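You operate a simulated robot arm through the tools that you are given. There is no shell and no other tool.

The job below is to be done with a simulated two-armed robot. You get a single attempt, and the scene is never put back.

## Task
Put the blue rag on top of the roll of orange mesh. Push the orange stop bar shut. Put the folded red rag on top of the red brick on the top of the grading bench. Take the roll of red tape and put it on the second shelf from the bottom of the bench rack. Put the red cup on the top of the grading bench away on the tailgate. Take the red bearing block on the top of the grading bench and put it away on the tailgate. Put the carton marked "barn" from the top of the grading bench on the low bench and the carton labelled "lane" on the fourth shelf from the bottom of the bench rack. Open the yellow step. The order is free. Set down upright: red cup, red bearing block, carton. The orange stop bar goes anticlockwise seen from above, to its stop.

Only the result counts: the job must be done as asked and must still hold three seconds after the hand-in. Knocking over, shifting, dropping, spilling or breaking anything else fails it.

## Robot
Two 7-joint arms with two-finger parallel grippers on one trunk, on a base that moves. Base frame: it is fixed to the floor where the robot stands at the start and does not move with it; the origin is under the middle of the robot, x ahead of it, y to its left, z up. Readings come in mm, rad, newtons and seconds.
The left shoulder is at the start at [62, 197, 1054], the right one opposite. With the tool pointing down near the work surface each hand reaches from about 320 to 720 mm from the robot's upright axis, wherever it stands, measured 20 degrees to its own side. Places, roughly: blue rag (5x5x4 cm) [3100, -900, 800]; brick (22x11x7 cm) [3300, 400, 800]; carton marked barn, carton marked lane, carton mar [2500, -750, 750]; folded red rag (10x6x3 cm) [3000, -100, 800]; fourth shelf of the bench rack [3900, 800, 1300]; low bench [5700, 1800, 400]; orange stop bar [3200, -300, 1000]; red bearing block (9x5x7 cm) [3200, -700, 800]; red cup (8x7x9 cm) [3000, 0, 800]; roll of orange mesh (8x7x12 cm) [2600, -600, 900]; roll of red tape (7x7x2 cm) [2900, -200, 800]; second shelf of the bench rack [3900, 800, 500]; tailgate [10300, 18600, 800]; yellow step [1500, 13800, 600]. Payload 1.57 kg a hand.
The TCP of each hand is the grasp point between the finger pads, 30 mm short of the fingertips. In the tool frame z runs along the fingers and y along their closing line. The gripper opens to 110 mm. The fingers are 24 mm wide and 12 mm thick; the gripper's body (48 by 112 mm) begins 78 mm behind the TCP.
Orientation is that of the tool frame in the base frame, as a unit quaternion [x, y, z, w]. With the fingers straight down and closing along the base's y, the tool's x points along the base's -x, its y along +y and its z along -z.

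## Interface
- The arms move only by the tool servo_tool. It takes "left_moves", "right_moves" or both (then of equal length, played together; a hand with none holds still); each is one flat list of numbers, 7 for each row, row after row: the shift along the tool's x, y, z in mm, then the turn, a rotation vector about the tool's x, y, z in rad, then the gripper command, from -1 (fully open) to 1 (shut), values between in proportion. In form: [x, y, z, ax, ay, az, claw, x, y, z, ax, ay, az, claw, ...]. A call has 1 to 20 rows; each row shifts and turns the commanded pose from where the row before left it, along the tool's axes as they then stand. Rows are played at 5 a second. More than 50 mm and 0.15 rad between two rows, or a gripper value outside its range, and nothing of the call is played. A pose out of reach is approached as far as the arm can. The call stops where the force on the tool passes 40 N (or 10 N more than at its start, if that is more) or the arm is blocked; 0.2 s more then pass. Each finger travels about 72 mm/s and halts on what it meets, pressing with about 38 N; the grip force reading is that of the motor and also rises with nothing between the fingers. The clock runs only during rows and for 0.2 s after the last one: add rows that do not move to give the fingers time. It gives the time, the measured TCP pose, the force on the tool (base axes), the opening and the grip force at its end, in the units of the frame above (readings bear some noise), with the torque about the TCP (base axes, N m) and any sound that the robot's microphone picked up.
- Cameras (640 x 400 px; columns grow to the right, rows downward): "scene" is now at [109.8, 5.2, 1640.8]; the picture's right is [0.08, -1.00, -0.00], its down [-0.73, -0.06, -0.68] and it looks along [0.67, 0.05, -0.74] (base axes); focal length 263 px, centre (320, 200). "left" rides on the left gripper at [70, -16, -141] in its tool frame; the picture's right is [0.23, 0.97, 0.00], its down [-0.85, 0.20, -0.48] and it looks along [-0.47, 0.11, 0.88] (tool axes); focal length 222 px, centre (320, 200). "right" rides on the right gripper at [70, 16, -141] in its tool frame; the picture's right is [-0.23, 0.97, 0.00], its down [-0.85, -0.20, -0.48] and it looks along [-0.47, -0.11, 0.88] (tool axes); focal length 222 px, centre (320, 200).
- capture(camera): a new picture of that camera. The clock stands still meanwhile.
- raise_lower(by): slides the trunk up (or, below 0, down) by that many mm; the arms and the scene camera ride with it, the base frame stays. It gives what a move gives, with no picture.
- roll_base(legs): drives the robot by 1 to 6 legs, each [ahead, left, turn to the left] in mm, mm and rad, along the robot's own axes; the way and the turn of a leg run together, so that a leg with both is an arc; at most 1500 mm and 3.142 rad a leg. The arms and the cameras ride along, it lands a little off, and it stops where it bumps. It gives what a move gives.
- aim_head(pan, tilt): turns the head with the scene camera to pan (to the left, within 1.501 rad either way) and tilt (down, from -0.506 to 1.204), counted from straight ahead of the robot. It gives what a move gives.
- point_at(camera, pixels): for up to 12 pixels [column, row] of the newest picture of that camera ("zoom" is the newest enlarged one), the place [x, y, z] in the base frame of the surface seen there, good to about 2 mm. The clock stands still meanwhile.
- close_up(camera, box): a new picture of the part [left, top, right, bottom] of that camera's present view, enlarged. The clock stands still meanwhile.
- hand_in(): hands the job in; it is judged then, once.

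Open the grippers and draw the arms clear of the work before you hand the job in, unless the task says otherwise.

The tools are called after "Call:" as name(argument=value, ...) on one line, values as JSON. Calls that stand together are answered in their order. servo_tool: Moves the arms, as the interface text tells. Its arguments: {"type":"object","properties":{"left_moves":{"type":"array","items":{"type":"number"}},"right_moves":{"type":"array","items":{"type":"number"}}},"required":[]} The other tools are called the same way: raise_lower (by) moves the trunk up or down; roll_base (legs) drives the base; aim_head (pan, tilt) turns the head that bears the scene camera; capture (camera) takes a picture; point_at (camera, pixels) gives the place of the surface under pixels of a picture; close_up (camera, box) takes an enlarged picture of a part of a camera's view; hand_in () hands the job in.

At the start:

```text
t: 0.0
left_ee_pos: [416.8, 170.3, 1066.6]
left_tool_rot: [-0.001, 1.0, 0.0, -0.001]
left_ft_force: [0.1, 0.2, 0.3]
left_moment: [-0.03, 0.03, -0.02]
left_grip_width: 110.1
left_grasp_force: 0.1
right_ee_pos: [403.8, -198.7, 1102.8]
right_tool_rot: [0.0, 1.0, 0.0, -0.001]
right_ft_force: [-0.1, -0.7, 0.5]
right_moment: [0.04, 0.02, 0.0]
right_grip_width: 110.1
right_grasp_force: 0.0
trunk travel left (down, up): [-650.0, 340.0]
robot x, y, heading: [1.9, -2.0, -0.002]
head pan, tilt (commanded): [0.079, 0.826]
```

scene: 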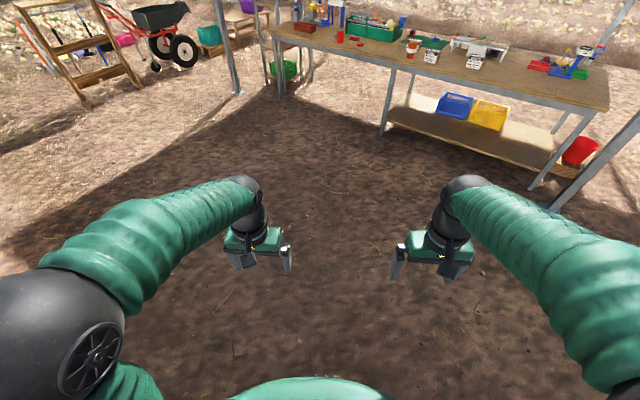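
right: 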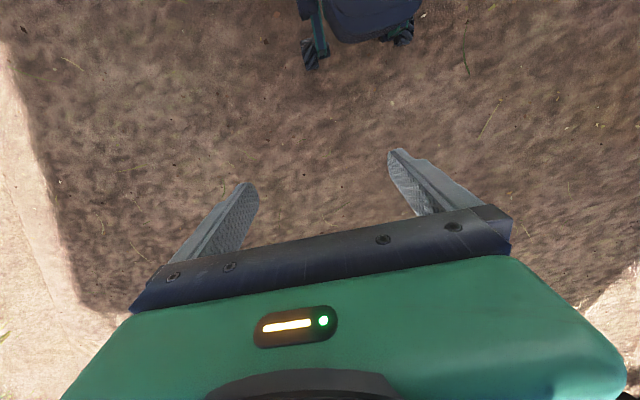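
left: 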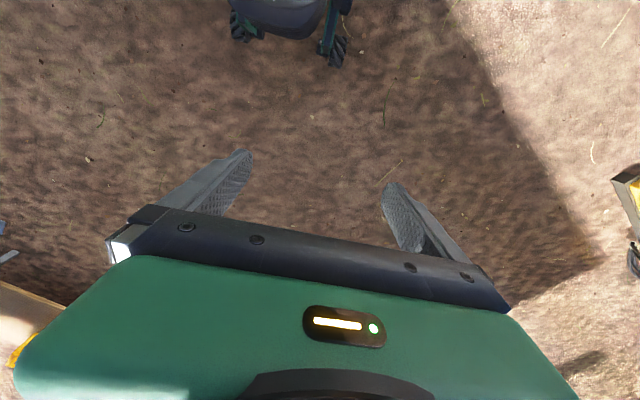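

The picture shows the grading bench ahead at the upper right. I aim the head flatter to survey the bench.

Call:
aim_head(pan=-0.1, tilt=0.35)

Call:
capture(camera="scene")

```text
t: 0.9
left_ee_pos: [416.1, 169.6, 1067.8]
left_tool_rot: [0.001, 1.0, 0.0, 0.001]
left_ft_force: [0.2, -0.7, -1.2]
left_moment: [0.01, -0.06, -0.01]
left_grip_width: 110.2
left_grasp_force: 0.0
right_ee_pos: [403.8, -198.6, 1103.5]
right_tool_rot: [0.0, 1.0, 0.0, -0.001]
right_ft_force: [0.5, -0.6, -0.1]
right_moment: [0.01, 0.0, 0.02]
right_grip_width: 110.0
right_grasp_force: 0.0
trunk travel left (down, up): [-650.0, 340.0]
robot x, y, heading: [-2.2, -3.2, -0.001]
head pan, tilt (commanded): [-0.099, 0.351]
```

```text
taken
```

scene: 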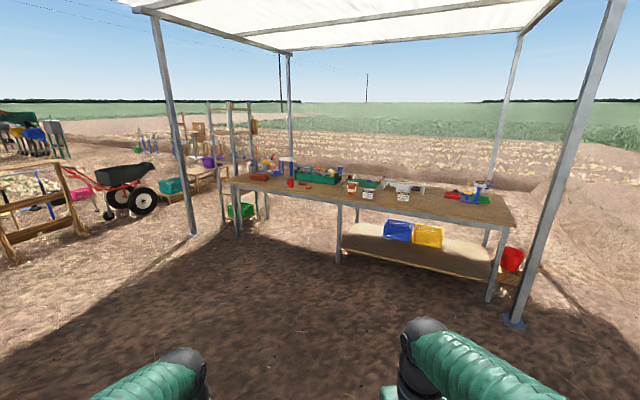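

The bench sits across columns 230–515, rows 170–225. I enlarge the bench top in two halves and look at the surroundings.

Call:
close_up(camera="scene", box=[220, 130, 380, 230])

Call:
close_up(camera="scene", box=[330, 150, 530, 275])

Call:
close_up(camera="scene", box=[0, 90, 240, 240])

```text
4.00 times, centred on (300, 180) of scene
```

zoom: 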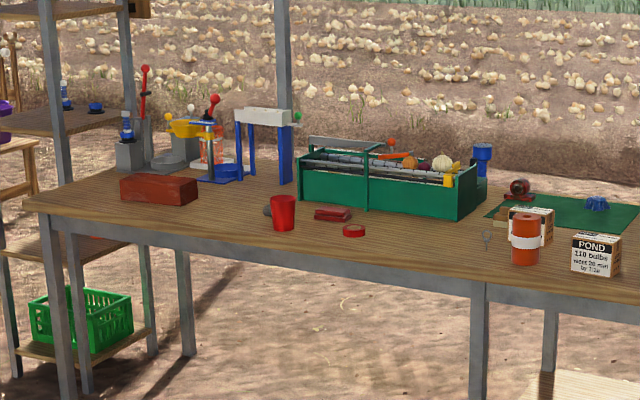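

```text
3.20 times, centred on (430, 212) of scene
```

zoom: 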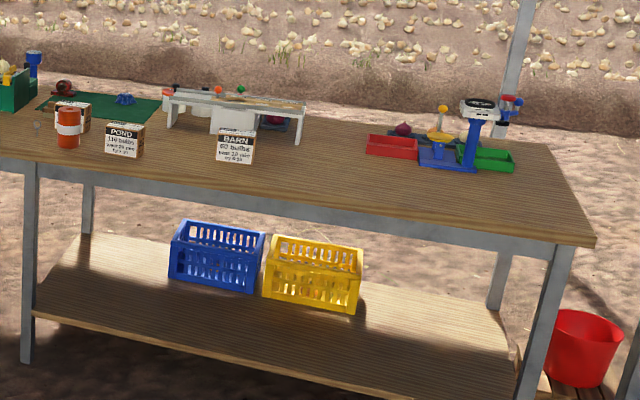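

```text
2.67 times, centred on (120, 165) of scene
```

zoom: 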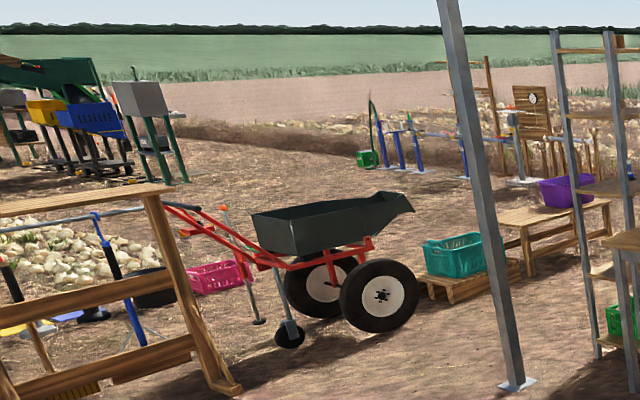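

I locate bench items: first zoom of the bench left half again to query pixel places.

Call:
close_up(camera="scene", box=[220, 130, 380, 230])

Call:
point_at(camera="zoom", pixels=[[150, 180], [284, 200], [330, 212], [354, 230], [390, 142], [525, 218], [596, 238], [520, 186], [597, 203], [382, 190], [40, 205], [100, 265]])

Call:
close_up(camera="scene", box=[330, 150, 530, 275])

Call:
point_at(camera="zoom", pixels=[[235, 145], [218, 90], [240, 90], [272, 122], [125, 140], [300, 135], [590, 240], [520, 120], [390, 145], [485, 160], [30, 160], [205, 250]])

```text
4.00 times, centred on (300, 180) of scene
```

zoom: 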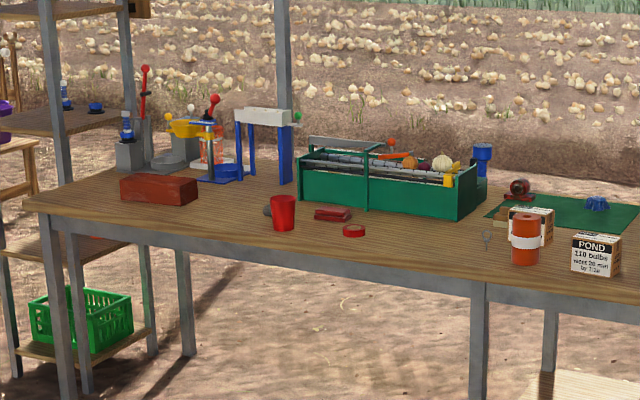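

```text
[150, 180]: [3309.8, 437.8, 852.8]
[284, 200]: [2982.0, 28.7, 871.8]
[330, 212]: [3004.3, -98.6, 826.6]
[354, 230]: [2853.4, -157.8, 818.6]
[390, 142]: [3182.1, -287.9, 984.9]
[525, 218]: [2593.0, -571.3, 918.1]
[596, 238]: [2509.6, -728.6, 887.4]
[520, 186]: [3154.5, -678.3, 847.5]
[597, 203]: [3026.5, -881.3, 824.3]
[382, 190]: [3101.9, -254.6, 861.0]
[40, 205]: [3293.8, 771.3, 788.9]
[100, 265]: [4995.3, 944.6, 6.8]
```

```text
3.20 times, centred on (430, 212) of scene
```

zoom: 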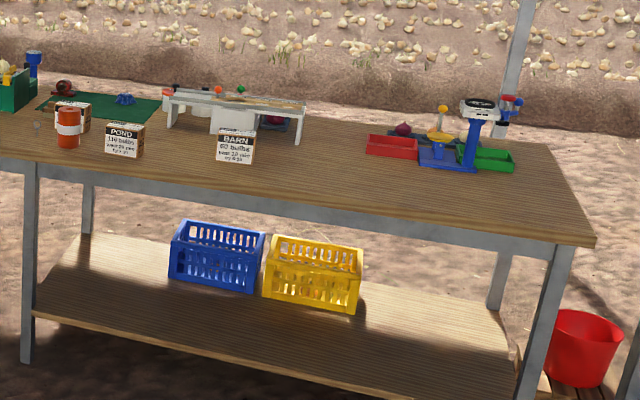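

```text
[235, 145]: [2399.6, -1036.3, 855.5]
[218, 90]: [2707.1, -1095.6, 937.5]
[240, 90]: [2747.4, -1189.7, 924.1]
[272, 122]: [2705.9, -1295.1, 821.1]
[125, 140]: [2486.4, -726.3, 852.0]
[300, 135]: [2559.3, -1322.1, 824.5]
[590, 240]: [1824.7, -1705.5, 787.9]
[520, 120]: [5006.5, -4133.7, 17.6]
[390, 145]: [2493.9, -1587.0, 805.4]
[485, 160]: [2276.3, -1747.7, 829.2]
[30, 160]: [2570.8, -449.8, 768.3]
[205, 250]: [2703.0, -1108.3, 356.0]
```

Bench front edge runs along about (0.51, 0.86). I check canopy pole feet and floor places in the scene picture before driving.

Call:
point_at(camera="scene", pixels=[[193, 234], [513, 318], [338, 262], [489, 298], [239, 235], [225, 225], [150, 195], [172, 187], [200, 180], [60, 230], [510, 258], [487, 240]])

```text
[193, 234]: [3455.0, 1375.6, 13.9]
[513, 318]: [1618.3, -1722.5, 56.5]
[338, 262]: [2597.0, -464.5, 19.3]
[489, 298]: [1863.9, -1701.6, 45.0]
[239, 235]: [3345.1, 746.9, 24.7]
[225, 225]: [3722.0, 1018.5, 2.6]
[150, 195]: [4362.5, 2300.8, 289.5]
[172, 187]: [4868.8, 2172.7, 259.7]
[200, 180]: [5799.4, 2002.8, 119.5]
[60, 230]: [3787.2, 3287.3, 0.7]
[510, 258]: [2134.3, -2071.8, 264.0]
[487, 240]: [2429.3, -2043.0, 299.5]
```

The front is clear, so I drive up to about 600 mm short of the bench edge at its middle-left and turn to face it squarely.

Call:
roll_base(legs=[[1100, 130, 0], [1000, 130, 0], [0, 0, -0.535]])

Call:
aim_head(pan=0.0, tilt=0.6)

Call:
capture(camera="scene")

```text
t: 12.9
left_ee_pos: [2539.0, 209.6, 1067.2]
left_tool_rot: [0.261, 0.965, 0.0, -0.001]
left_ft_force: [0.3, -0.2, 0.5]
left_moment: [0.01, -0.03, -0.01]
left_grip_width: 109.9
left_grasp_force: 0.1
right_ee_pos: [2343.1, -101.5, 1104.7]
right_tool_rot: [0.26, 0.966, 0.0, 0.0]
right_ft_force: [-0.5, 0.5, 0.5]
right_moment: [0.02, -0.04, 0.0]
right_grip_width: 110.3
right_grasp_force: 0.1
trunk travel left (down, up): [-650.0, 340.0]
robot x, y, heading: [2090.6, 273.0, -0.528]
head pan, tilt (commanded): [-0.099, 0.351]
```

```text
t: 13.7
left_ee_pos: [2538.9, 210.4, 1066.9]
left_tool_rot: [0.26, 0.966, 0.0, -0.001]
left_ft_force: [0.3, 0.6, -0.2]
left_moment: [0.0, 0.01, -0.01]
left_grip_width: 110.0
left_grasp_force: 0.1
right_ee_pos: [2342.8, -101.5, 1104.1]
right_tool_rot: [0.26, 0.966, 0.001, 0.0]
right_ft_force: [-0.2, -0.1, 1.3]
right_moment: [0.01, 0.03, 0.0]
right_grip_width: 110.2
right_grasp_force: 0.2
trunk travel left (down, up): [-650.0, 340.0]
robot x, y, heading: [2093.3, 271.2, -0.529]
head pan, tilt (commanded): [0.0, 0.6]
```

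```text
taken
```

scene: 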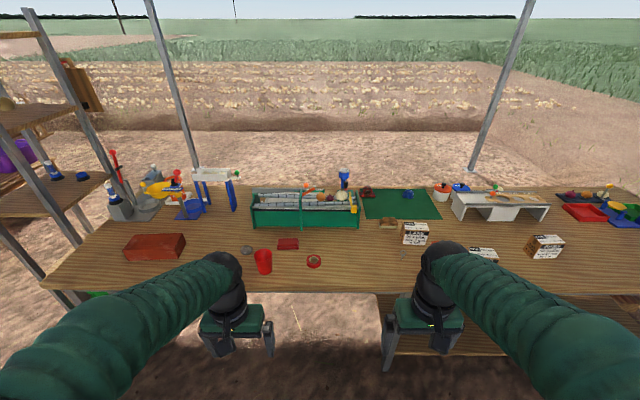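

Good frontal view. I enlarge left, middle and right parts of the bench.

Call:
close_up(camera="scene", box=[100, 140, 260, 240])

Call:
close_up(camera="scene", box=[230, 160, 470, 310])

Call:
close_up(camera="scene", box=[400, 160, 640, 310])

```text
4.00 times, centred on (180, 190) of scene
```

zoom: 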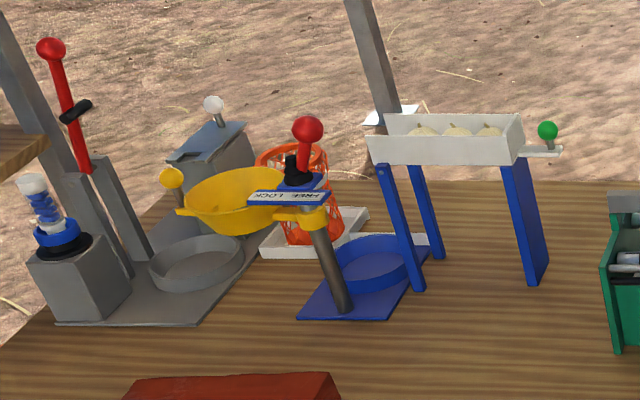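

```text
2.67 times, centred on (350, 235) of scene
```

zoom: 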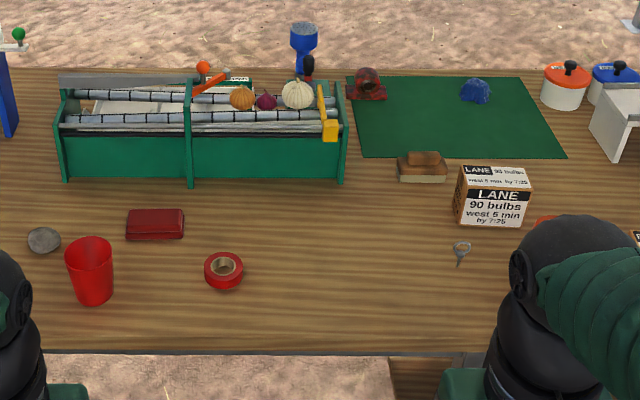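

```text
2.67 times, centred on (520, 235) of scene
```

zoom: 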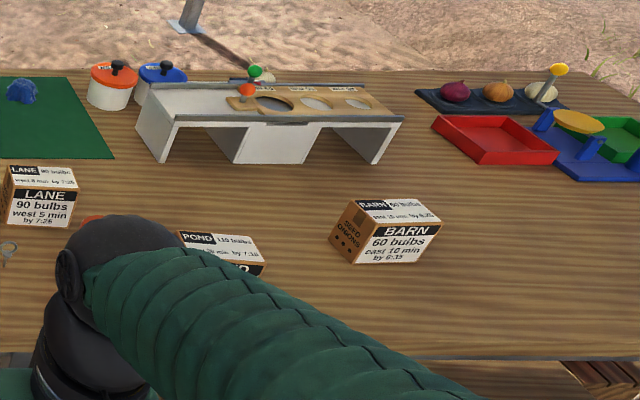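

I zoom tightly onto the stop bar region (around scene (305,187)) and the bearing block/blue rag at the back.

Call:
close_up(camera="scene", box=[245, 160, 365, 235])

Call:
point_at(camera="zoom", pixels=[[316, 129], [356, 158], [318, 175], [30, 160], [300, 180], [620, 180], [400, 150], [480, 85], [620, 222], [600, 250], [290, 165], [240, 155]])

Call:
close_up(camera="scene", box=[340, 165, 460, 240])

Call:
point_at(camera="zoom", pixels=[[140, 135], [140, 160], [365, 155], [215, 330], [320, 365], [345, 330], [510, 290], [110, 300]])

```text
5.33 times, centred on (305, 198) of scene
```

zoom: 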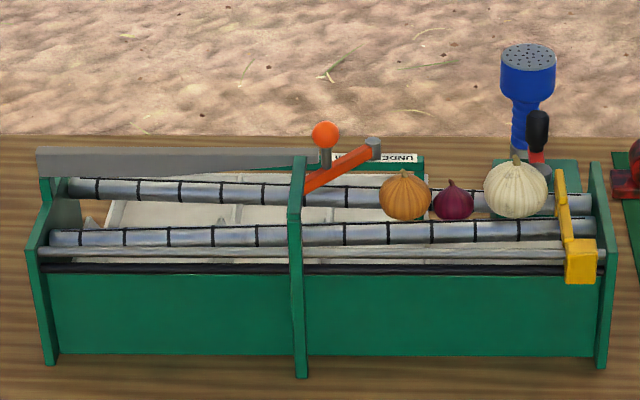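

```text
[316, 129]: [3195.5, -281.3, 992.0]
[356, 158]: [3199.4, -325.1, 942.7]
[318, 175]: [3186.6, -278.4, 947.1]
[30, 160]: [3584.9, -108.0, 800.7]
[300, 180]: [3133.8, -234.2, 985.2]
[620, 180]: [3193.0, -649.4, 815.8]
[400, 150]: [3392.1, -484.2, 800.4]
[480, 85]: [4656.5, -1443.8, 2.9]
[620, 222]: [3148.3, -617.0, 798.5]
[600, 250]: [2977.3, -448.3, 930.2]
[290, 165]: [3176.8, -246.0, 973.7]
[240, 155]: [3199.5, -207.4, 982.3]
```

```text
5.33 times, centred on (400, 202) of scene
```

zoom: 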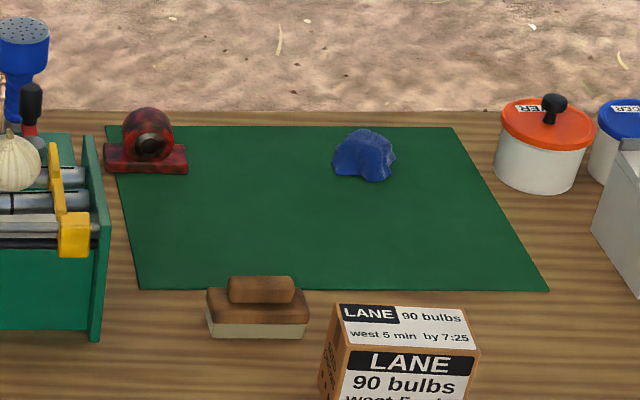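

```text
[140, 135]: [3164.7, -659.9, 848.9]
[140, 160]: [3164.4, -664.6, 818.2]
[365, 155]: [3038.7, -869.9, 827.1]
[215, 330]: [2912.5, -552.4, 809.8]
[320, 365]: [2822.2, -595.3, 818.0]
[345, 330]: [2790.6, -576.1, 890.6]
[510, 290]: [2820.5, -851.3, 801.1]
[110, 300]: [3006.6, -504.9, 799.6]
```

The stop bar sits at the back of the green roller trough; bearing block and blue rag are at the far edge. I drive nearer to the bench front (axis about 400 mm from the edge) and look down.

Call:
roll_base(legs=[[370, 0, -0.006]])

Call:
aim_head(pan=0.0, tilt=0.9)

Call:
capture(camera="scene")

```text
t: 16.0
left_ee_pos: [2847.8, 24.5, 1067.7]
left_tool_rot: [0.264, 0.965, 0.0, 0.001]
left_ft_force: [0.1, 0.0, 0.6]
left_moment: [-0.01, -0.02, 0.02]
left_grip_width: 110.0
left_grasp_force: 0.2
right_ee_pos: [2648.4, -285.6, 1104.2]
right_tool_rot: [0.265, 0.964, 0.0, 0.002]
right_ft_force: [0.7, 0.8, -0.1]
right_moment: [-0.02, 0.03, -0.02]
right_grip_width: 109.8
right_grasp_force: 0.1
trunk travel left (down, up): [-650.0, 340.0]
robot x, y, heading: [2404.5, 92.5, -0.532]
head pan, tilt (commanded): [0.0, 0.6]
```

```text
t: 16.8
left_ee_pos: [2848.8, 24.6, 1067.7]
left_tool_rot: [0.263, 0.965, 0.0, 0.001]
left_ft_force: [-0.2, -0.5, 0.1]
left_moment: [-0.03, -0.03, 0.03]
left_grip_width: 109.9
left_grasp_force: 0.0
right_ee_pos: [2651.0, -287.1, 1103.4]
right_tool_rot: [0.264, 0.965, 0.0, 0.0]
right_ft_force: [-0.3, -0.2, 0.0]
right_moment: [0.0, 0.01, 0.03]
right_grip_width: 110.0
right_grasp_force: 0.0
trunk travel left (down, up): [-650.0, 340.0]
robot x, y, heading: [2403.0, 89.0, -0.533]
head pan, tilt (commanded): [0.0, 0.901]
```

```text
taken
```

scene: 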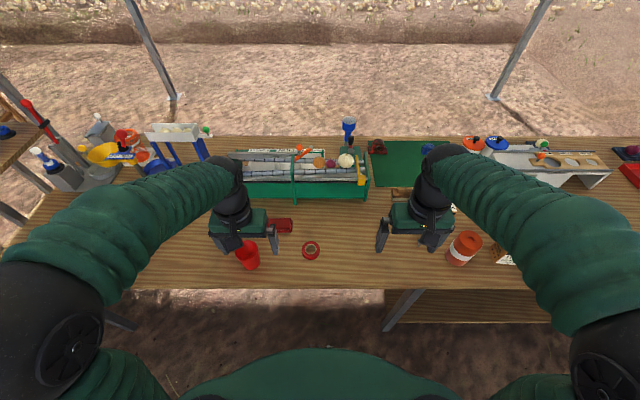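

I zoom on the trough from this higher angle to understand the stop bar.

Call:
close_up(camera="scene", box=[220, 120, 380, 220])

Call:
point_at(camera="zoom", pixels=[[318, 120], [372, 127], [340, 140], [294, 160], [300, 230], [150, 130], [296, 185], [100, 240], [600, 250], [560, 170], [290, 130], [320, 150]])

Call:
capture(camera="left")

Call:
capture(camera="right")

```text
4.00 times, centred on (300, 170) of scene
```

zoom: 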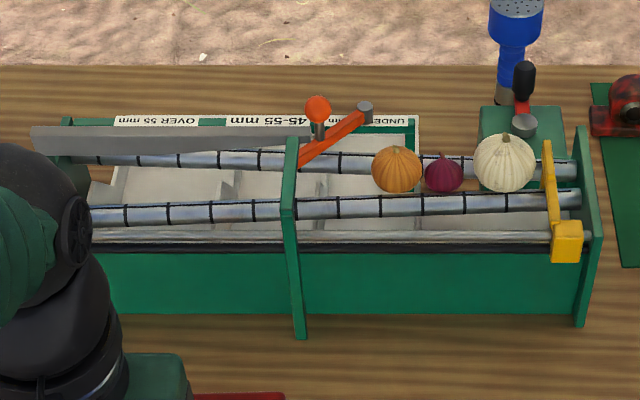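

```text
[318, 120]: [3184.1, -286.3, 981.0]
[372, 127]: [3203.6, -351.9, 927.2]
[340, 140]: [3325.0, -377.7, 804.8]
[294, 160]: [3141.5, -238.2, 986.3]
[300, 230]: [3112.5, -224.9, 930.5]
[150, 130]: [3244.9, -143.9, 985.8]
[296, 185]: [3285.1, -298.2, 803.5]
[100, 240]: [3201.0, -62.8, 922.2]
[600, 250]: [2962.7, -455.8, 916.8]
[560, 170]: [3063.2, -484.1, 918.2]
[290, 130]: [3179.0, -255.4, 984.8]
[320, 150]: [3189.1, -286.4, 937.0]
```

```text
taken
```

left: 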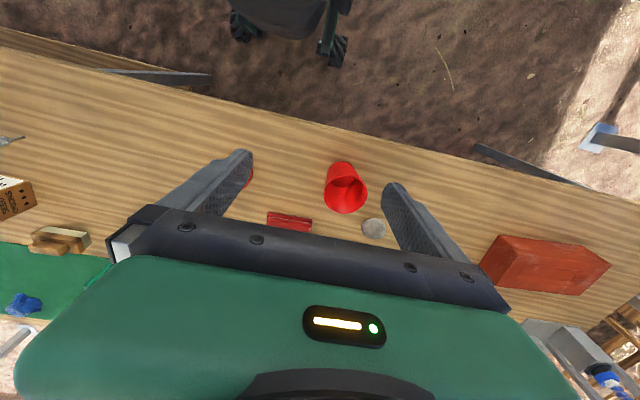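

```text
taken
```

right: 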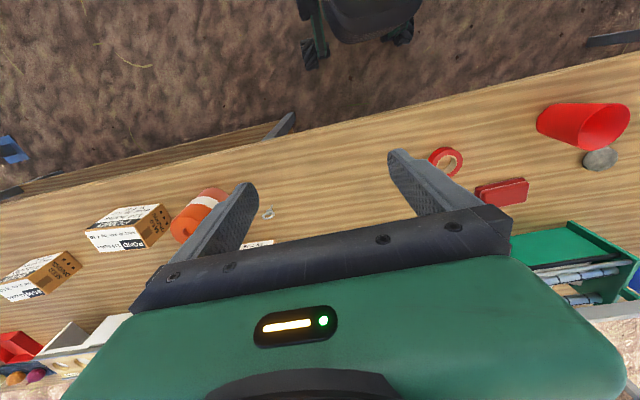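

I check where the robot's wheels/base stand relative to the bench edge using the left wrist picture (wheels near (335,50), (243,28)).

Call:
point_at(camera="left", pixels=[[335, 50], [240, 30], [285, 8], [345, 165], [345, 185], [290, 222], [373, 228], [540, 265], [470, 150], [220, 100]])

Call:
point_at(camera="right", pixels=[[310, 55], [402, 35], [360, 10], [445, 160], [500, 190], [195, 210], [125, 240], [268, 212], [285, 125], [300, 140]])

```text
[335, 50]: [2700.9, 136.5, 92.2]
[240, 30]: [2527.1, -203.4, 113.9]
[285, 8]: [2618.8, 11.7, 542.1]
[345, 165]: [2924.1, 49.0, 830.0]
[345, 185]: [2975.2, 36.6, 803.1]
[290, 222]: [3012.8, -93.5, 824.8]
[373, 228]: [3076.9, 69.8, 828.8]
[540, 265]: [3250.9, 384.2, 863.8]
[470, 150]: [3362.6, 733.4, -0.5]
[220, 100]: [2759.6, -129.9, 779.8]
```

```text
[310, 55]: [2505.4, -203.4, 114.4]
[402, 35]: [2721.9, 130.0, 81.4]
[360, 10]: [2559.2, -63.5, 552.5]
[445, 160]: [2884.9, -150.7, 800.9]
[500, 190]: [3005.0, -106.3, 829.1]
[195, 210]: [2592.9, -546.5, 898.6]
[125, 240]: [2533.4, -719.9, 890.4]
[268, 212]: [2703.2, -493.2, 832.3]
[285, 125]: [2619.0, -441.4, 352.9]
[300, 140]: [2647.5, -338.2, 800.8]
```

I check the robot's own torso front (scene (320,370)) and bench mid-leg to know how near I can drive.

Call:
point_at(camera="scene", pixels=[[320, 358], [240, 375], [400, 375], [320, 390], [400, 310], [120, 318], [310, 288], [347, 125], [170, 98], [493, 98], [380, 136], [230, 134]])

```text
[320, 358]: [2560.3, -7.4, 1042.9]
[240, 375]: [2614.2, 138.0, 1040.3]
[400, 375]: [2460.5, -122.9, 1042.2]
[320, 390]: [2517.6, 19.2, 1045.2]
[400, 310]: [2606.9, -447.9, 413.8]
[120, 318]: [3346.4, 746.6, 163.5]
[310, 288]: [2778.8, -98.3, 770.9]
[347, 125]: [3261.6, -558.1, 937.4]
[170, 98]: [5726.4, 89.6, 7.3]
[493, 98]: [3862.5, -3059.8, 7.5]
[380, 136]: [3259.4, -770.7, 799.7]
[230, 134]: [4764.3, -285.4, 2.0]
```

The torso front is ~185 mm ahead of the axis, and the bench is open underneath left of its middle leg. First job: the red rag; I zoom the right wrist view for the rag, tape and cup geometry.

Call:
close_up(camera="right", box=[400, 90, 640, 240])

Call:
point_at(camera="zoom", pixels=[[205, 260], [330, 238], [345, 275], [212, 305], [270, 268], [270, 250], [93, 170], [165, 170], [125, 150], [125, 215], [125, 190], [530, 185]])

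```text
2.67 times, centred on (520, 165) of right
```

zoom: 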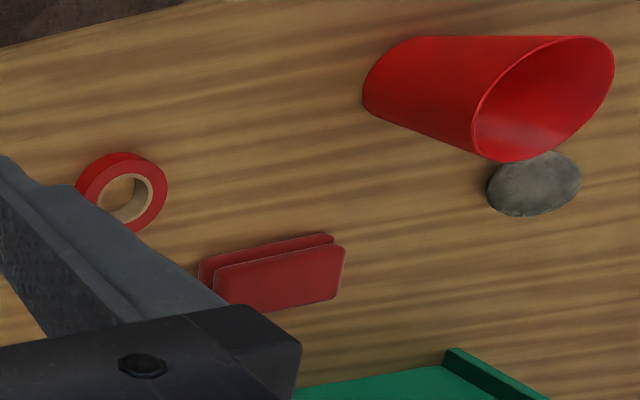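

```text
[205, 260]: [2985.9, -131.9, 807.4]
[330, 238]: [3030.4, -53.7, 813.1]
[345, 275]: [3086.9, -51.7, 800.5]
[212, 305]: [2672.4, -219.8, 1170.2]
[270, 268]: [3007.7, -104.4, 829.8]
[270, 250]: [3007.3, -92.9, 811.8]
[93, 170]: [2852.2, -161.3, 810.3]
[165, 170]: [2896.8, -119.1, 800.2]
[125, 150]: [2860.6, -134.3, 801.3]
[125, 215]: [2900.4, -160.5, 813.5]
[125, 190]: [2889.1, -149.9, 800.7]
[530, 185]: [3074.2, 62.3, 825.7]
```

The rag lies along the bench with centre about (3029,-111), top ~827. I move the left hand over it and turn the fingers 90° so they close across its 60 mm side.

Call:
servo_tool(left_moves=[-44.8, -5, 20, 0, 0, 0, -1, -44.8, -5, 20, 0, 0, 0, -1, -44.8, -5, 20, 0, 0, 0, -1, -44.8, -5, 20, 0, 0, 0, -1, -44.8, -5, 20, 0, 0, 0, -1, 0, 0, 0, 0, 0, 0.1428, -1, 0, 0, 0, 0, 0, 0.1428, -1, 0, 0, 0, 0, 0, 0.1428, -1, 0, 0, 0, 0, 0, 0.1428, -1, 0, 0, 0, 0, 0, 0.1428, -1, 0, 0, 0, 0, 0, 0.1428, -1, 0, 0, 0, 0, 0, 0.1428, -1, 0, 0, 0, 0, 0, 0.1428, -1, 0, 0, 0, 0, 0, 0.1428, -1, 0, 0, 0, 0, 0, 0.1428, -1, 0, 0, 0, 0, 0, 0.1428, -1])

Call:
capture(camera="left")

```text
t: 20.2
left_ee_pos: [3029.3, -111.2, 967.7]
left_tool_rot: [0.869, 0.494, 0.0, 0.0]
left_ft_force: [0.0, 0.7, 0.3]
left_moment: [0.01, -0.02, 0.02]
left_grip_width: 110.2
left_grasp_force: 0.1
right_ee_pos: [2649.5, -284.8, 1105.2]
right_tool_rot: [0.264, 0.965, 0.0, 0.0]
right_ft_force: [-0.4, -0.5, -0.4]
right_moment: [0.05, -0.01, -0.01]
right_grip_width: 110.0
right_grasp_force: 0.1
trunk travel left (down, up): [-650.0, 340.0]
robot x, y, heading: [2405.1, 92.2, -0.537]
head pan, tilt (commanded): [0.0, 0.901]
```

```text
taken
```

left: 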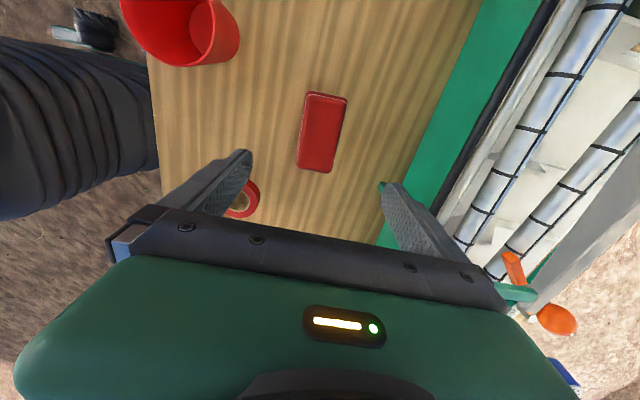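

The rag shows at (300–347, 92–172). I query its corners plus the trough edge.

Call:
point_at(camera="left", pixels=[[308, 96], [345, 102], [332, 168], [299, 162], [322, 132], [437, 180], [470, 60], [322, 181]])

```text
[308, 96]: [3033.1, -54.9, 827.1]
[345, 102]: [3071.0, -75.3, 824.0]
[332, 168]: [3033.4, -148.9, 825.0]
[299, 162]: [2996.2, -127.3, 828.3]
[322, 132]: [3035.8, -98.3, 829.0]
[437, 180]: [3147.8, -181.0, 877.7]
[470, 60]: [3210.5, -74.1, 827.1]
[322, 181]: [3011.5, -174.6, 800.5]
```

Rag centre (3033,-102), tilted ~4° from the hand. I align, descend to z≈835 and close.

Call:
servo_tool(left_moves=[10.3, -1.4, 0, 0, 0, -0.066, -1, 0, 0, 44, 0, 0, 0, -1, 0, 0, 44, 0, 0, 0, -1, 0, 0, 45, 0, 0, 0, -1, 0, 0, 0, 0, 0, 0, 1, 0, 0, 0, 0, 0, 0, 1, 0, 0, 0, 0, 0, 0, 1, 0, 0, 0, 0, 0, 0, 1, 0, 0, 0, 0, 0, 0, 1])

Call:
capture(camera="left")

```text
t: 22.2
left_ee_pos: [3031.9, -100.4, 835.0]
left_tool_rot: [0.852, 0.524, 0.001, 0.0]
left_ft_force: [0.2, -0.8, 0.6]
left_moment: [0.05, 0.0, 0.03]
left_grip_width: 52.8
left_grasp_force: 37.4
right_ee_pos: [2649.7, -285.7, 1105.1]
right_tool_rot: [0.264, 0.965, 0.0, 0.0]
right_ft_force: [-0.8, -0.5, -0.4]
right_moment: [0.01, 0.01, -0.02]
right_grip_width: 110.0
right_grasp_force: 0.1
trunk travel left (down, up): [-650.0, 340.0]
robot x, y, heading: [2403.1, 89.6, -0.536]
head pan, tilt (commanded): [0.0, 0.901]
```

```text
taken
```

left: 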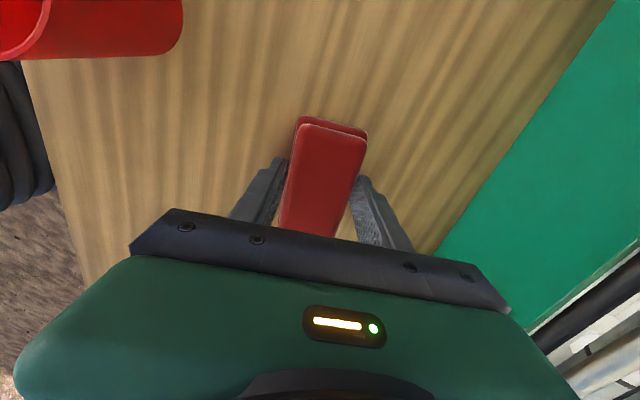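

Rag is gripped (53 mm, 37 N). I lift it well clear to z≈1085 and look at the scene to locate the brick and the fixtures to its rear.

Call:
servo_tool(left_moves=[0, 0, -50, 0, 0, 0, 1, 0, 0, -50, 0, 0, 0, 1, 0, 0, -50, 0, 0, 0, 1, 0, 0, -50, 0, 0, 0, 1, 0, 0, -50, 0, 0, 0, 1])

Call:
aim_head(pan=0.7, tilt=0.7)

Call:
capture(camera="scene")

```text
t: 23.4
left_ee_pos: [3028.7, -104.5, 1085.1]
left_tool_rot: [0.852, 0.523, 0.001, 0.001]
left_ft_force: [-0.5, 0.1, 0.2]
left_moment: [0.0, 0.02, 0.01]
left_grip_width: 53.2
left_grasp_force: 37.9
right_ee_pos: [2648.5, -286.1, 1103.7]
right_tool_rot: [0.264, 0.965, 0.0, 0.001]
right_ft_force: [0.0, -0.2, -0.4]
right_moment: [-0.03, 0.01, 0.03]
right_grip_width: 109.9
right_grasp_force: 0.0
trunk travel left (down, up): [-650.0, 340.0]
robot x, y, heading: [2405.6, 87.6, -0.533]
head pan, tilt (commanded): [0.0, 0.901]
```

```text
t: 24.4
left_ee_pos: [3029.5, -103.8, 1082.4]
left_tool_rot: [0.852, 0.524, 0.001, 0.0]
left_ft_force: [-0.9, 0.0, 0.2]
left_moment: [0.01, -0.01, 0.02]
left_grip_width: 53.0
left_grasp_force: 38.0
right_ee_pos: [2650.5, -286.0, 1103.7]
right_tool_rot: [0.264, 0.964, 0.001, 0.0]
right_ft_force: [-0.3, 0.8, -0.2]
right_moment: [-0.02, -0.02, -0.02]
right_grip_width: 110.0
right_grasp_force: 0.1
trunk travel left (down, up): [-650.0, 340.0]
robot x, y, heading: [2407.2, 88.7, -0.531]
head pan, tilt (commanded): [0.7, 0.7]
```

```text
taken
```

scene: 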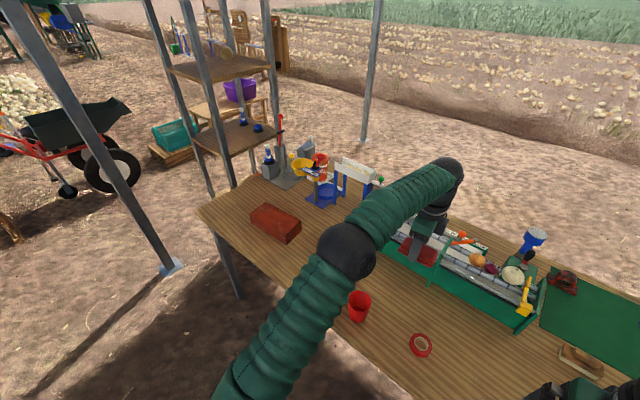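

I query brick corners, the fixtures behind it, and rack posts/shelves in this picture.

Call:
close_up(camera="scene", box=[180, 130, 340, 230])

Call:
point_at(camera="zoom", pixels=[[283, 325], [385, 375], [350, 290], [480, 345], [478, 360], [350, 305], [405, 60], [545, 230], [395, 210], [640, 130], [100, 340], [240, 30]])

Call:
close_up(camera="scene", box=[130, 0, 330, 125])

Call:
point_at(camera="zoom", pixels=[[130, 220], [260, 260], [430, 195], [320, 150], [200, 420], [190, 300], [95, 100], [445, 60], [225, 50], [300, 40], [400, 260], [120, 255]])

```text
4.00 times, centred on (260, 180) of scene
```

zoom: 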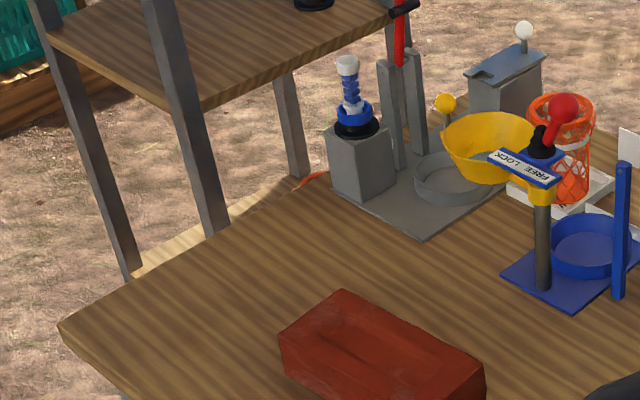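

```text
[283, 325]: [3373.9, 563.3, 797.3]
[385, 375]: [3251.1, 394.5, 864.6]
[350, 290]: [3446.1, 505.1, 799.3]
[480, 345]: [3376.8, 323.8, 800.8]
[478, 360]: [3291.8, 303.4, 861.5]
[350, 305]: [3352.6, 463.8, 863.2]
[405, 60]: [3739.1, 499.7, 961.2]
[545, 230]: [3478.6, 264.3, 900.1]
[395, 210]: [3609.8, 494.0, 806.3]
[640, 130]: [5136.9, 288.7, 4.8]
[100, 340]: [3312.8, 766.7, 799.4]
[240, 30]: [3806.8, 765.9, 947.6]
```

```text
3.20 times, centred on (230, 62) of scene
```

zoom: 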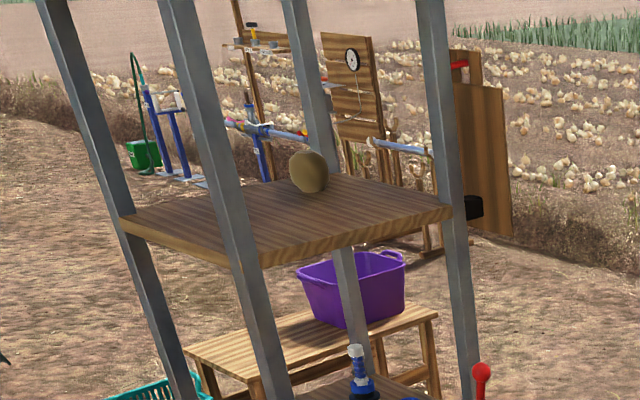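

```text
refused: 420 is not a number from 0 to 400
```

I re-query the rack points from the zoom, then zoom fully on the brick.

Call:
point_at(camera="zoom", pixels=[[130, 218], [258, 258], [445, 205], [320, 150], [200, 380], [180, 280], [310, 172], [445, 60], [225, 130], [335, 130], [465, 330], [150, 230]])

Call:
close_up(camera="scene", box=[200, 170, 360, 270])

Call:
point_at(camera="zoom", pixels=[[265, 135], [205, 178], [315, 240], [398, 205], [400, 245], [310, 290], [203, 215], [480, 60], [460, 130], [300, 190], [370, 30]])

```text
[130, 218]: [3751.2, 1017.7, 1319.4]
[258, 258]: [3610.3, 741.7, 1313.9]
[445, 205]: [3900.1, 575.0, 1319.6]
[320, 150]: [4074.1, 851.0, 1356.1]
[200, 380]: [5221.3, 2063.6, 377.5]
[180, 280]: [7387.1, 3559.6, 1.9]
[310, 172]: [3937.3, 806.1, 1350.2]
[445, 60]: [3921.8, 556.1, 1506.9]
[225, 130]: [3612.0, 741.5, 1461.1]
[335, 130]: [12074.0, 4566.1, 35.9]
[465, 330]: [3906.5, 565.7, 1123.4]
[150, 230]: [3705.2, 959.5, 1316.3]
```

```text
4.00 times, centred on (280, 220) of scene
```

zoom: 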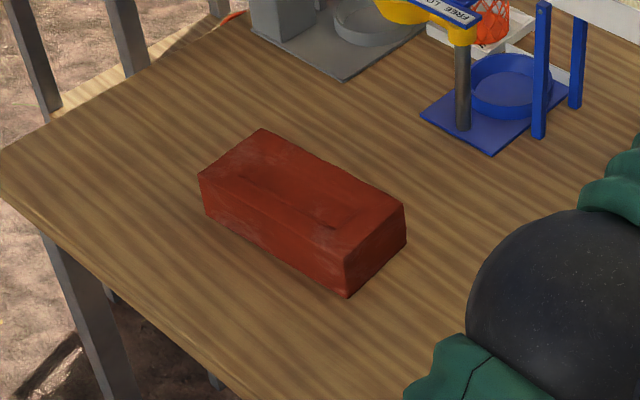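

```text
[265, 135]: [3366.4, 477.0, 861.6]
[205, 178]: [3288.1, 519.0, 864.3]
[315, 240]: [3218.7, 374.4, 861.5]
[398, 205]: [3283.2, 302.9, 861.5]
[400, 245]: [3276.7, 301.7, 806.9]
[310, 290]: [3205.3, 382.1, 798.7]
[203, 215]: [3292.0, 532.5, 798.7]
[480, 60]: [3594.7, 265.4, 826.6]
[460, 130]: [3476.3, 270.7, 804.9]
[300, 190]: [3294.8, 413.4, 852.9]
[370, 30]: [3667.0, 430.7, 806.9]
```

Brick centre ≈(3286,410), top 863, long axis at 64.5°. I drive left 573 mm along the bench with the rag held high.

Call:
roll_base(legs=[[0, 573, 0]])

Call:
capture(camera="left")

```text
t: 27.7
left_ee_pos: [3322.1, 390.4, 1083.4]
left_tool_rot: [0.851, 0.525, 0.001, 0.0]
left_ft_force: [0.1, -0.9, 0.1]
left_moment: [0.01, -0.02, 0.0]
left_grip_width: 53.1
left_grasp_force: 38.3
right_ee_pos: [2940.6, 207.2, 1104.0]
right_tool_rot: [0.263, 0.965, 0.001, 0.001]
right_ft_force: [0.2, -0.2, -0.3]
right_moment: [0.01, 0.02, 0.01]
right_grip_width: 110.0
right_grasp_force: 0.1
trunk travel left (down, up): [-650.0, 340.0]
robot x, y, heading: [2701.0, 586.3, -0.533]
head pan, tilt (commanded): [0.7, 0.7]
```

```text
taken
```

left: 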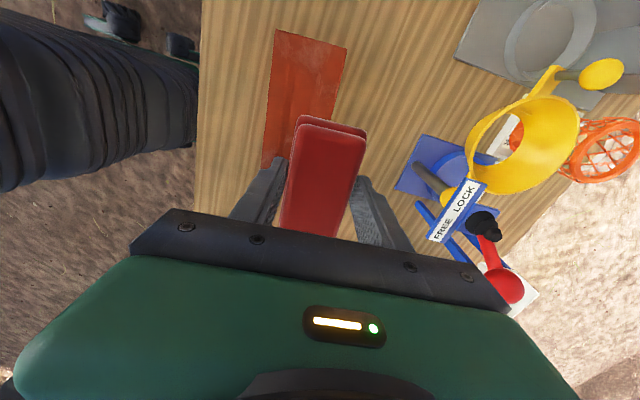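

Hand is at (3322,390). I shift over the brick centre, align, and lower to just on top (TCP z≈899).

Call:
servo_tool(left_moves=[1.7, -41.1, 0, 0, 0, -0.02, 1, 0, 0, 46, 0, 0, 0, 1, 0, 0, 46, 0, 0, 0, 1, 0, 0, 46, 0, 0, 0, 1, 0, 0, 40, 0, 0, 0, 1, 0, 0, 0, 0, 0, 0, 1])

Call:
capture(camera="left")

```text
t: 29.1
left_ee_pos: [3288.4, 413.5, 902.9]
left_tool_rot: [0.846, 0.533, 0.0, 0.002]
left_ft_force: [-0.5, -0.3, -0.6]
left_moment: [0.01, 0.01, -0.03]
left_grip_width: 52.8
left_grasp_force: 38.5
right_ee_pos: [2941.2, 211.6, 1104.7]
right_tool_rot: [0.263, 0.965, 0.0, 0.001]
right_ft_force: [0.5, 0.0, 0.1]
right_moment: [-0.02, -0.03, 0.0]
right_grip_width: 110.0
right_grasp_force: 0.1
trunk travel left (down, up): [-650.0, 340.0]
robot x, y, heading: [2698.0, 588.2, -0.534]
head pan, tilt (commanded): [0.7, 0.7]
```

```text
taken
```

left: 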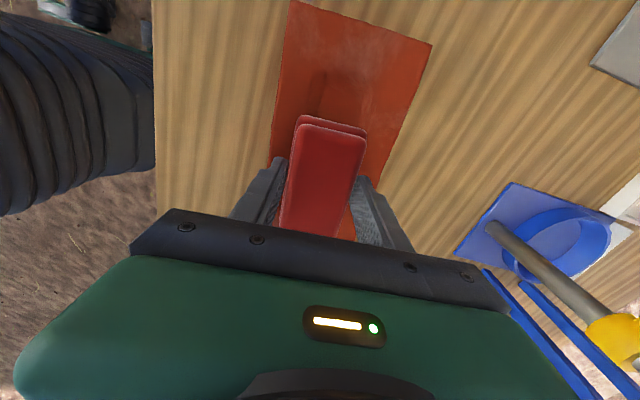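

The rag is over the brick. I lower 4 mm more, then open the fingers and rise.

Call:
servo_tool(left_moves=[0, 0, 4, 0, 0, 0, 1, 0, 0, 0, 0, 0, 0, 1])

```text
t: 29.7
left_ee_pos: [3288.1, 413.7, 899.5]
left_tool_rot: [0.846, 0.533, 0.001, 0.002]
left_ft_force: [-0.2, 0.2, -0.7]
left_moment: [-0.01, -0.01, 0.03]
left_grip_width: 53.0
left_grasp_force: 37.8
right_ee_pos: [2942.0, 211.0, 1104.1]
right_tool_rot: [0.263, 0.965, 0.0, 0.001]
right_ft_force: [0.3, -0.4, 0.1]
right_moment: [0.01, 0.0, -0.01]
right_grip_width: 110.1
right_grasp_force: 0.0
trunk travel left (down, up): [-650.0, 340.0]
robot x, y, heading: [2695.4, 588.0, -0.535]
head pan, tilt (commanded): [0.7, 0.7]
```

No contact force yet, so I lower 3 mm more and release, then lift.

Call:
servo_tool(left_moves=[0, 0, 3, 0, 0, 0, 1, 0, 0, 0, 0, 0, 0, 0.3, 0, 0, 0, 0, 0, 0, -0.3, 0, 0, 0, 0, 0, 0, -0.3, 0, 0, -30, 0, 0, 0, -0.3, 0, 0, -50, 0, 0, 0, -0.3, 0, 0, -50, 0, 0, 0, -0.3, 0, 0, -50, 0, 0, 0, -0.3])

Call:
capture(camera="left")

```text
t: 31.5
left_ee_pos: [3285.7, 414.1, 1082.2]
left_tool_rot: [0.846, 0.533, 0.001, 0.001]
left_ft_force: [0.5, 0.4, 0.3]
left_moment: [-0.01, -0.03, -0.02]
left_grip_width: 71.6
left_grasp_force: 0.0
right_ee_pos: [2941.2, 210.9, 1104.1]
right_tool_rot: [0.262, 0.965, 0.0, 0.001]
right_ft_force: [1.1, -0.3, -0.6]
right_moment: [0.0, 0.0, 0.02]
right_grip_width: 109.8
right_grasp_force: 0.1
trunk travel left (down, up): [-650.0, 340.0]
robot x, y, heading: [2696.9, 586.1, -0.53]
head pan, tilt (commanded): [0.7, 0.7]
```

```text
taken
```

left: 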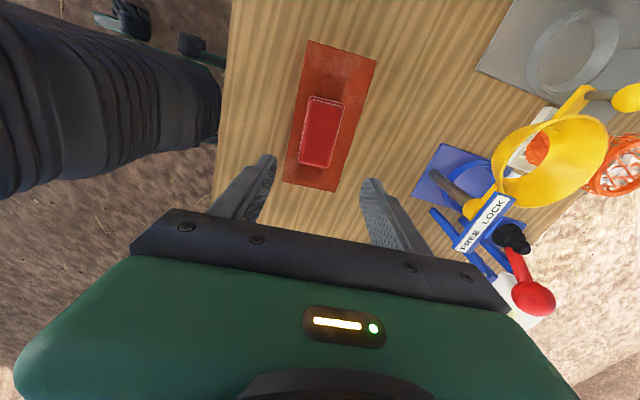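

The rag rests centred on the brick. I turn the left hand back to its neutral yaw, draw it in, and look at the rack with the head.

Call:
servo_tool(left_moves=[0, 0, -10, 0, 0, -0.1485, -1, 0, 0, -10, 0, 0, -0.1485, -1, 0, 0, 0, 0, 0, -0.1485, -1, 0, 0, 0, 0, 0, -0.1485, -1, 0, 0, 0, 0, 0, -0.1485, -1, 0, 0, 0, 0, 0, -0.1485, -1, 0, 0, 0, 0, 0, -0.1485, -1, 0, 0, 0, 0, 0, -0.1485, -1, 0, 0, 0, 0, 0, -0.1485, -1, 0, 0, 0, 0, 0, -0.1485, -1, 40, 0, 0, 0, 0, 0, -1, 40, 0, 0, 0, 0, 0, -1, 40, 0, 0, 0, 0, 0, -1, 40, 0, 0, 0, 0, 0, -1])

Call:
aim_head(pan=0.75, tilt=0.3)

Call:
capture(camera="scene")

```text
t: 34.5
left_ee_pos: [3146.2, 496.2, 1099.0]
left_tool_rot: [0.263, 0.965, -0.001, 0.002]
left_ft_force: [-0.2, 0.8, -0.5]
left_moment: [-0.01, 0.0, 0.01]
left_grip_width: 110.1
left_grasp_force: 0.0
right_ee_pos: [2939.9, 212.4, 1107.2]
right_tool_rot: [0.263, 0.965, 0.0, 0.002]
right_ft_force: [-0.1, 0.9, 0.1]
right_moment: [-0.04, -0.03, 0.0]
right_grip_width: 110.2
right_grasp_force: 0.0
trunk travel left (down, up): [-650.0, 340.0]
robot x, y, heading: [2697.1, 584.8, -0.538]
head pan, tilt (commanded): [0.7, 0.7]
```

```text
t: 35.4
left_ee_pos: [3149.0, 495.0, 1097.8]
left_tool_rot: [0.262, 0.965, 0.0, 0.002]
left_ft_force: [1.3, -0.3, -0.6]
left_moment: [-0.03, -0.02, -0.01]
left_grip_width: 110.0
left_grasp_force: 0.0
right_ee_pos: [2941.6, 210.4, 1103.8]
right_tool_rot: [0.264, 0.965, 0.0, 0.0]
right_ft_force: [0.2, 0.0, -0.2]
right_moment: [0.0, 0.02, -0.03]
right_grip_width: 109.7
right_grasp_force: 0.0
trunk travel left (down, up): [-650.0, 340.0]
robot x, y, heading: [2698.2, 588.9, -0.53]
head pan, tilt (commanded): [0.75, 0.3]
```

```text
taken
```

scene: 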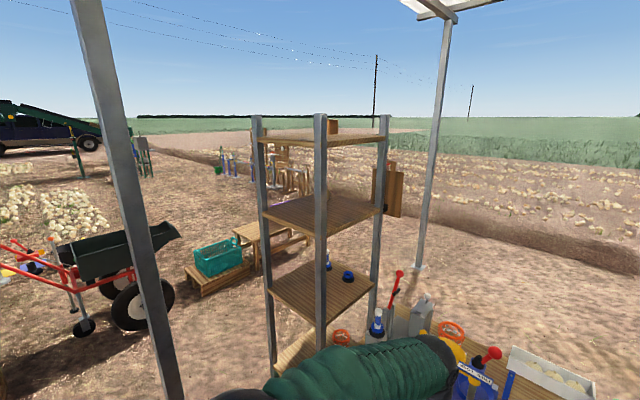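

I query shelf surfaces and posts of the rack.

Call:
point_at(camera="scene", pixels=[[335, 137], [340, 212], [325, 283], [300, 350], [322, 200], [262, 180], [383, 160], [347, 277], [348, 337], [322, 130], [275, 250], [378, 250]])

Call:
close_up(camera="scene", box=[230, 100, 430, 225])

Call:
close_up(camera="scene", box=[230, 240, 430, 365])

```text
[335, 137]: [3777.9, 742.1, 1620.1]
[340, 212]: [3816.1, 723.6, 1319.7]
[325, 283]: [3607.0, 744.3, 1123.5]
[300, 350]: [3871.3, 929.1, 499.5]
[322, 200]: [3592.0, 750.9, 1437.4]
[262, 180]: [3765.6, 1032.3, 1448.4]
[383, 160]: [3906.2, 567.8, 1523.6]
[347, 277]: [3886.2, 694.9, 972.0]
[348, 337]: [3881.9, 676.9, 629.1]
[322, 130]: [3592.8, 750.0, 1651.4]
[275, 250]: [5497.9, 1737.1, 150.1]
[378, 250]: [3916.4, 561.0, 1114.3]
```

```text
3.20 times, centred on (330, 162) of scene
```

zoom: 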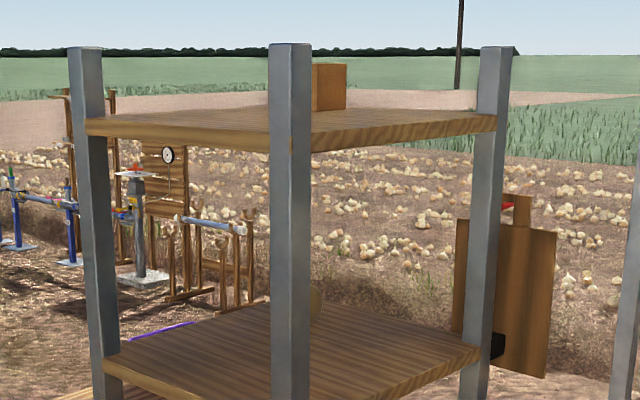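

```text
3.20 times, centred on (330, 302) of scene
```

zoom: 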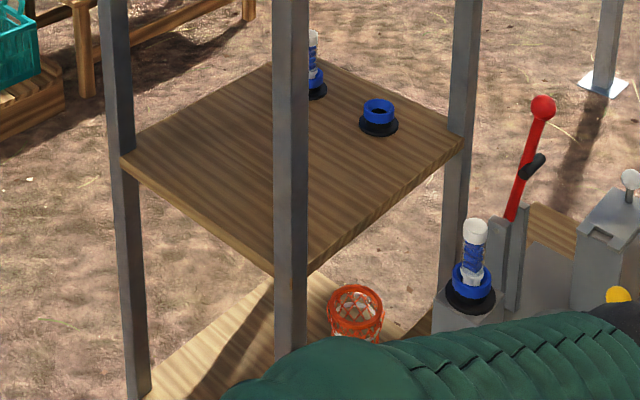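

Shelves: 2nd at z≈500 (orange basket at its rear right), 4th at z≈1320 (a round object at (3937,806)). Next I drive right along the bench to fetch the LANE carton (right hand) and tape (left hand).

Call:
roll_base(legs=[[0, -750, 0], [100, 0, 0]])

Call:
aim_head(pan=-0.1, tilt=0.9)

Call:
capture(camera="scene")

Call:
capture(camera="right")

Call:
capture(camera="left")

```text
t: 40.2
left_ee_pos: [2852.8, -198.4, 1099.8]
left_tool_rot: [0.266, 0.964, -0.002, 0.002]
left_ft_force: [-0.3, 0.0, -0.1]
left_moment: [-0.01, 0.03, -0.04]
left_grip_width: 109.8
left_grasp_force: 0.0
right_ee_pos: [2644.3, -481.2, 1104.8]
right_tool_rot: [0.266, 0.964, -0.001, 0.001]
right_ft_force: [-0.4, 0.3, -0.1]
right_moment: [-0.01, 0.0, 0.01]
right_grip_width: 110.0
right_grasp_force: 0.1
trunk travel left (down, up): [-650.0, 340.0]
robot x, y, heading: [2403.0, -107.4, -0.539]
head pan, tilt (commanded): [0.75, 0.3]
```

```text
t: 41.4
left_ee_pos: [2853.6, -201.3, 1098.7]
left_tool_rot: [0.265, 0.964, -0.001, 0.002]
left_ft_force: [0.3, -0.6, 0.1]
left_moment: [-0.02, 0.0, 0.03]
left_grip_width: 110.3
left_grasp_force: 0.1
right_ee_pos: [2646.3, -483.8, 1105.5]
right_tool_rot: [0.265, 0.964, 0.0, 0.001]
right_ft_force: [0.4, 0.6, -0.5]
right_moment: [-0.01, 0.03, -0.04]
right_grip_width: 109.6
right_grasp_force: 0.0
trunk travel left (down, up): [-650.0, 340.0]
robot x, y, heading: [2403.1, -107.0, -0.533]
head pan, tilt (commanded): [-0.099, 0.901]
```

```text
taken
```

scene: 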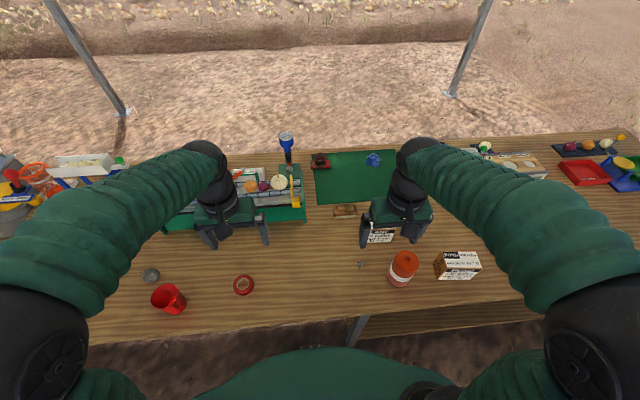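

```text
taken
```

right: 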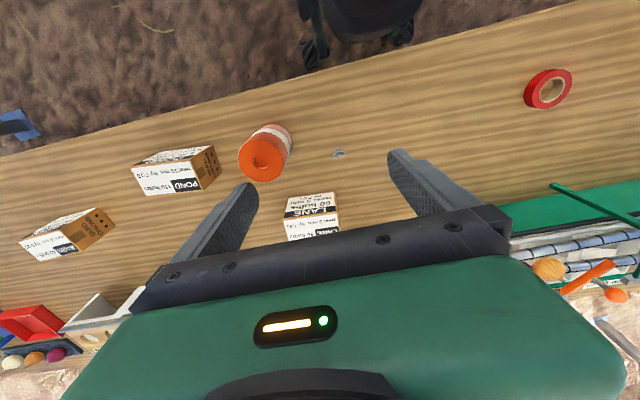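

```text
taken
```

left: 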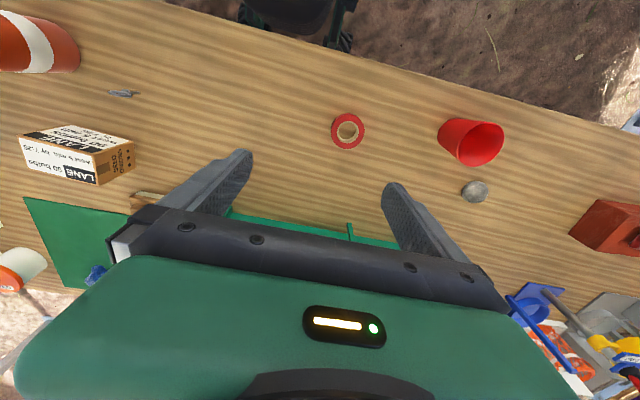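

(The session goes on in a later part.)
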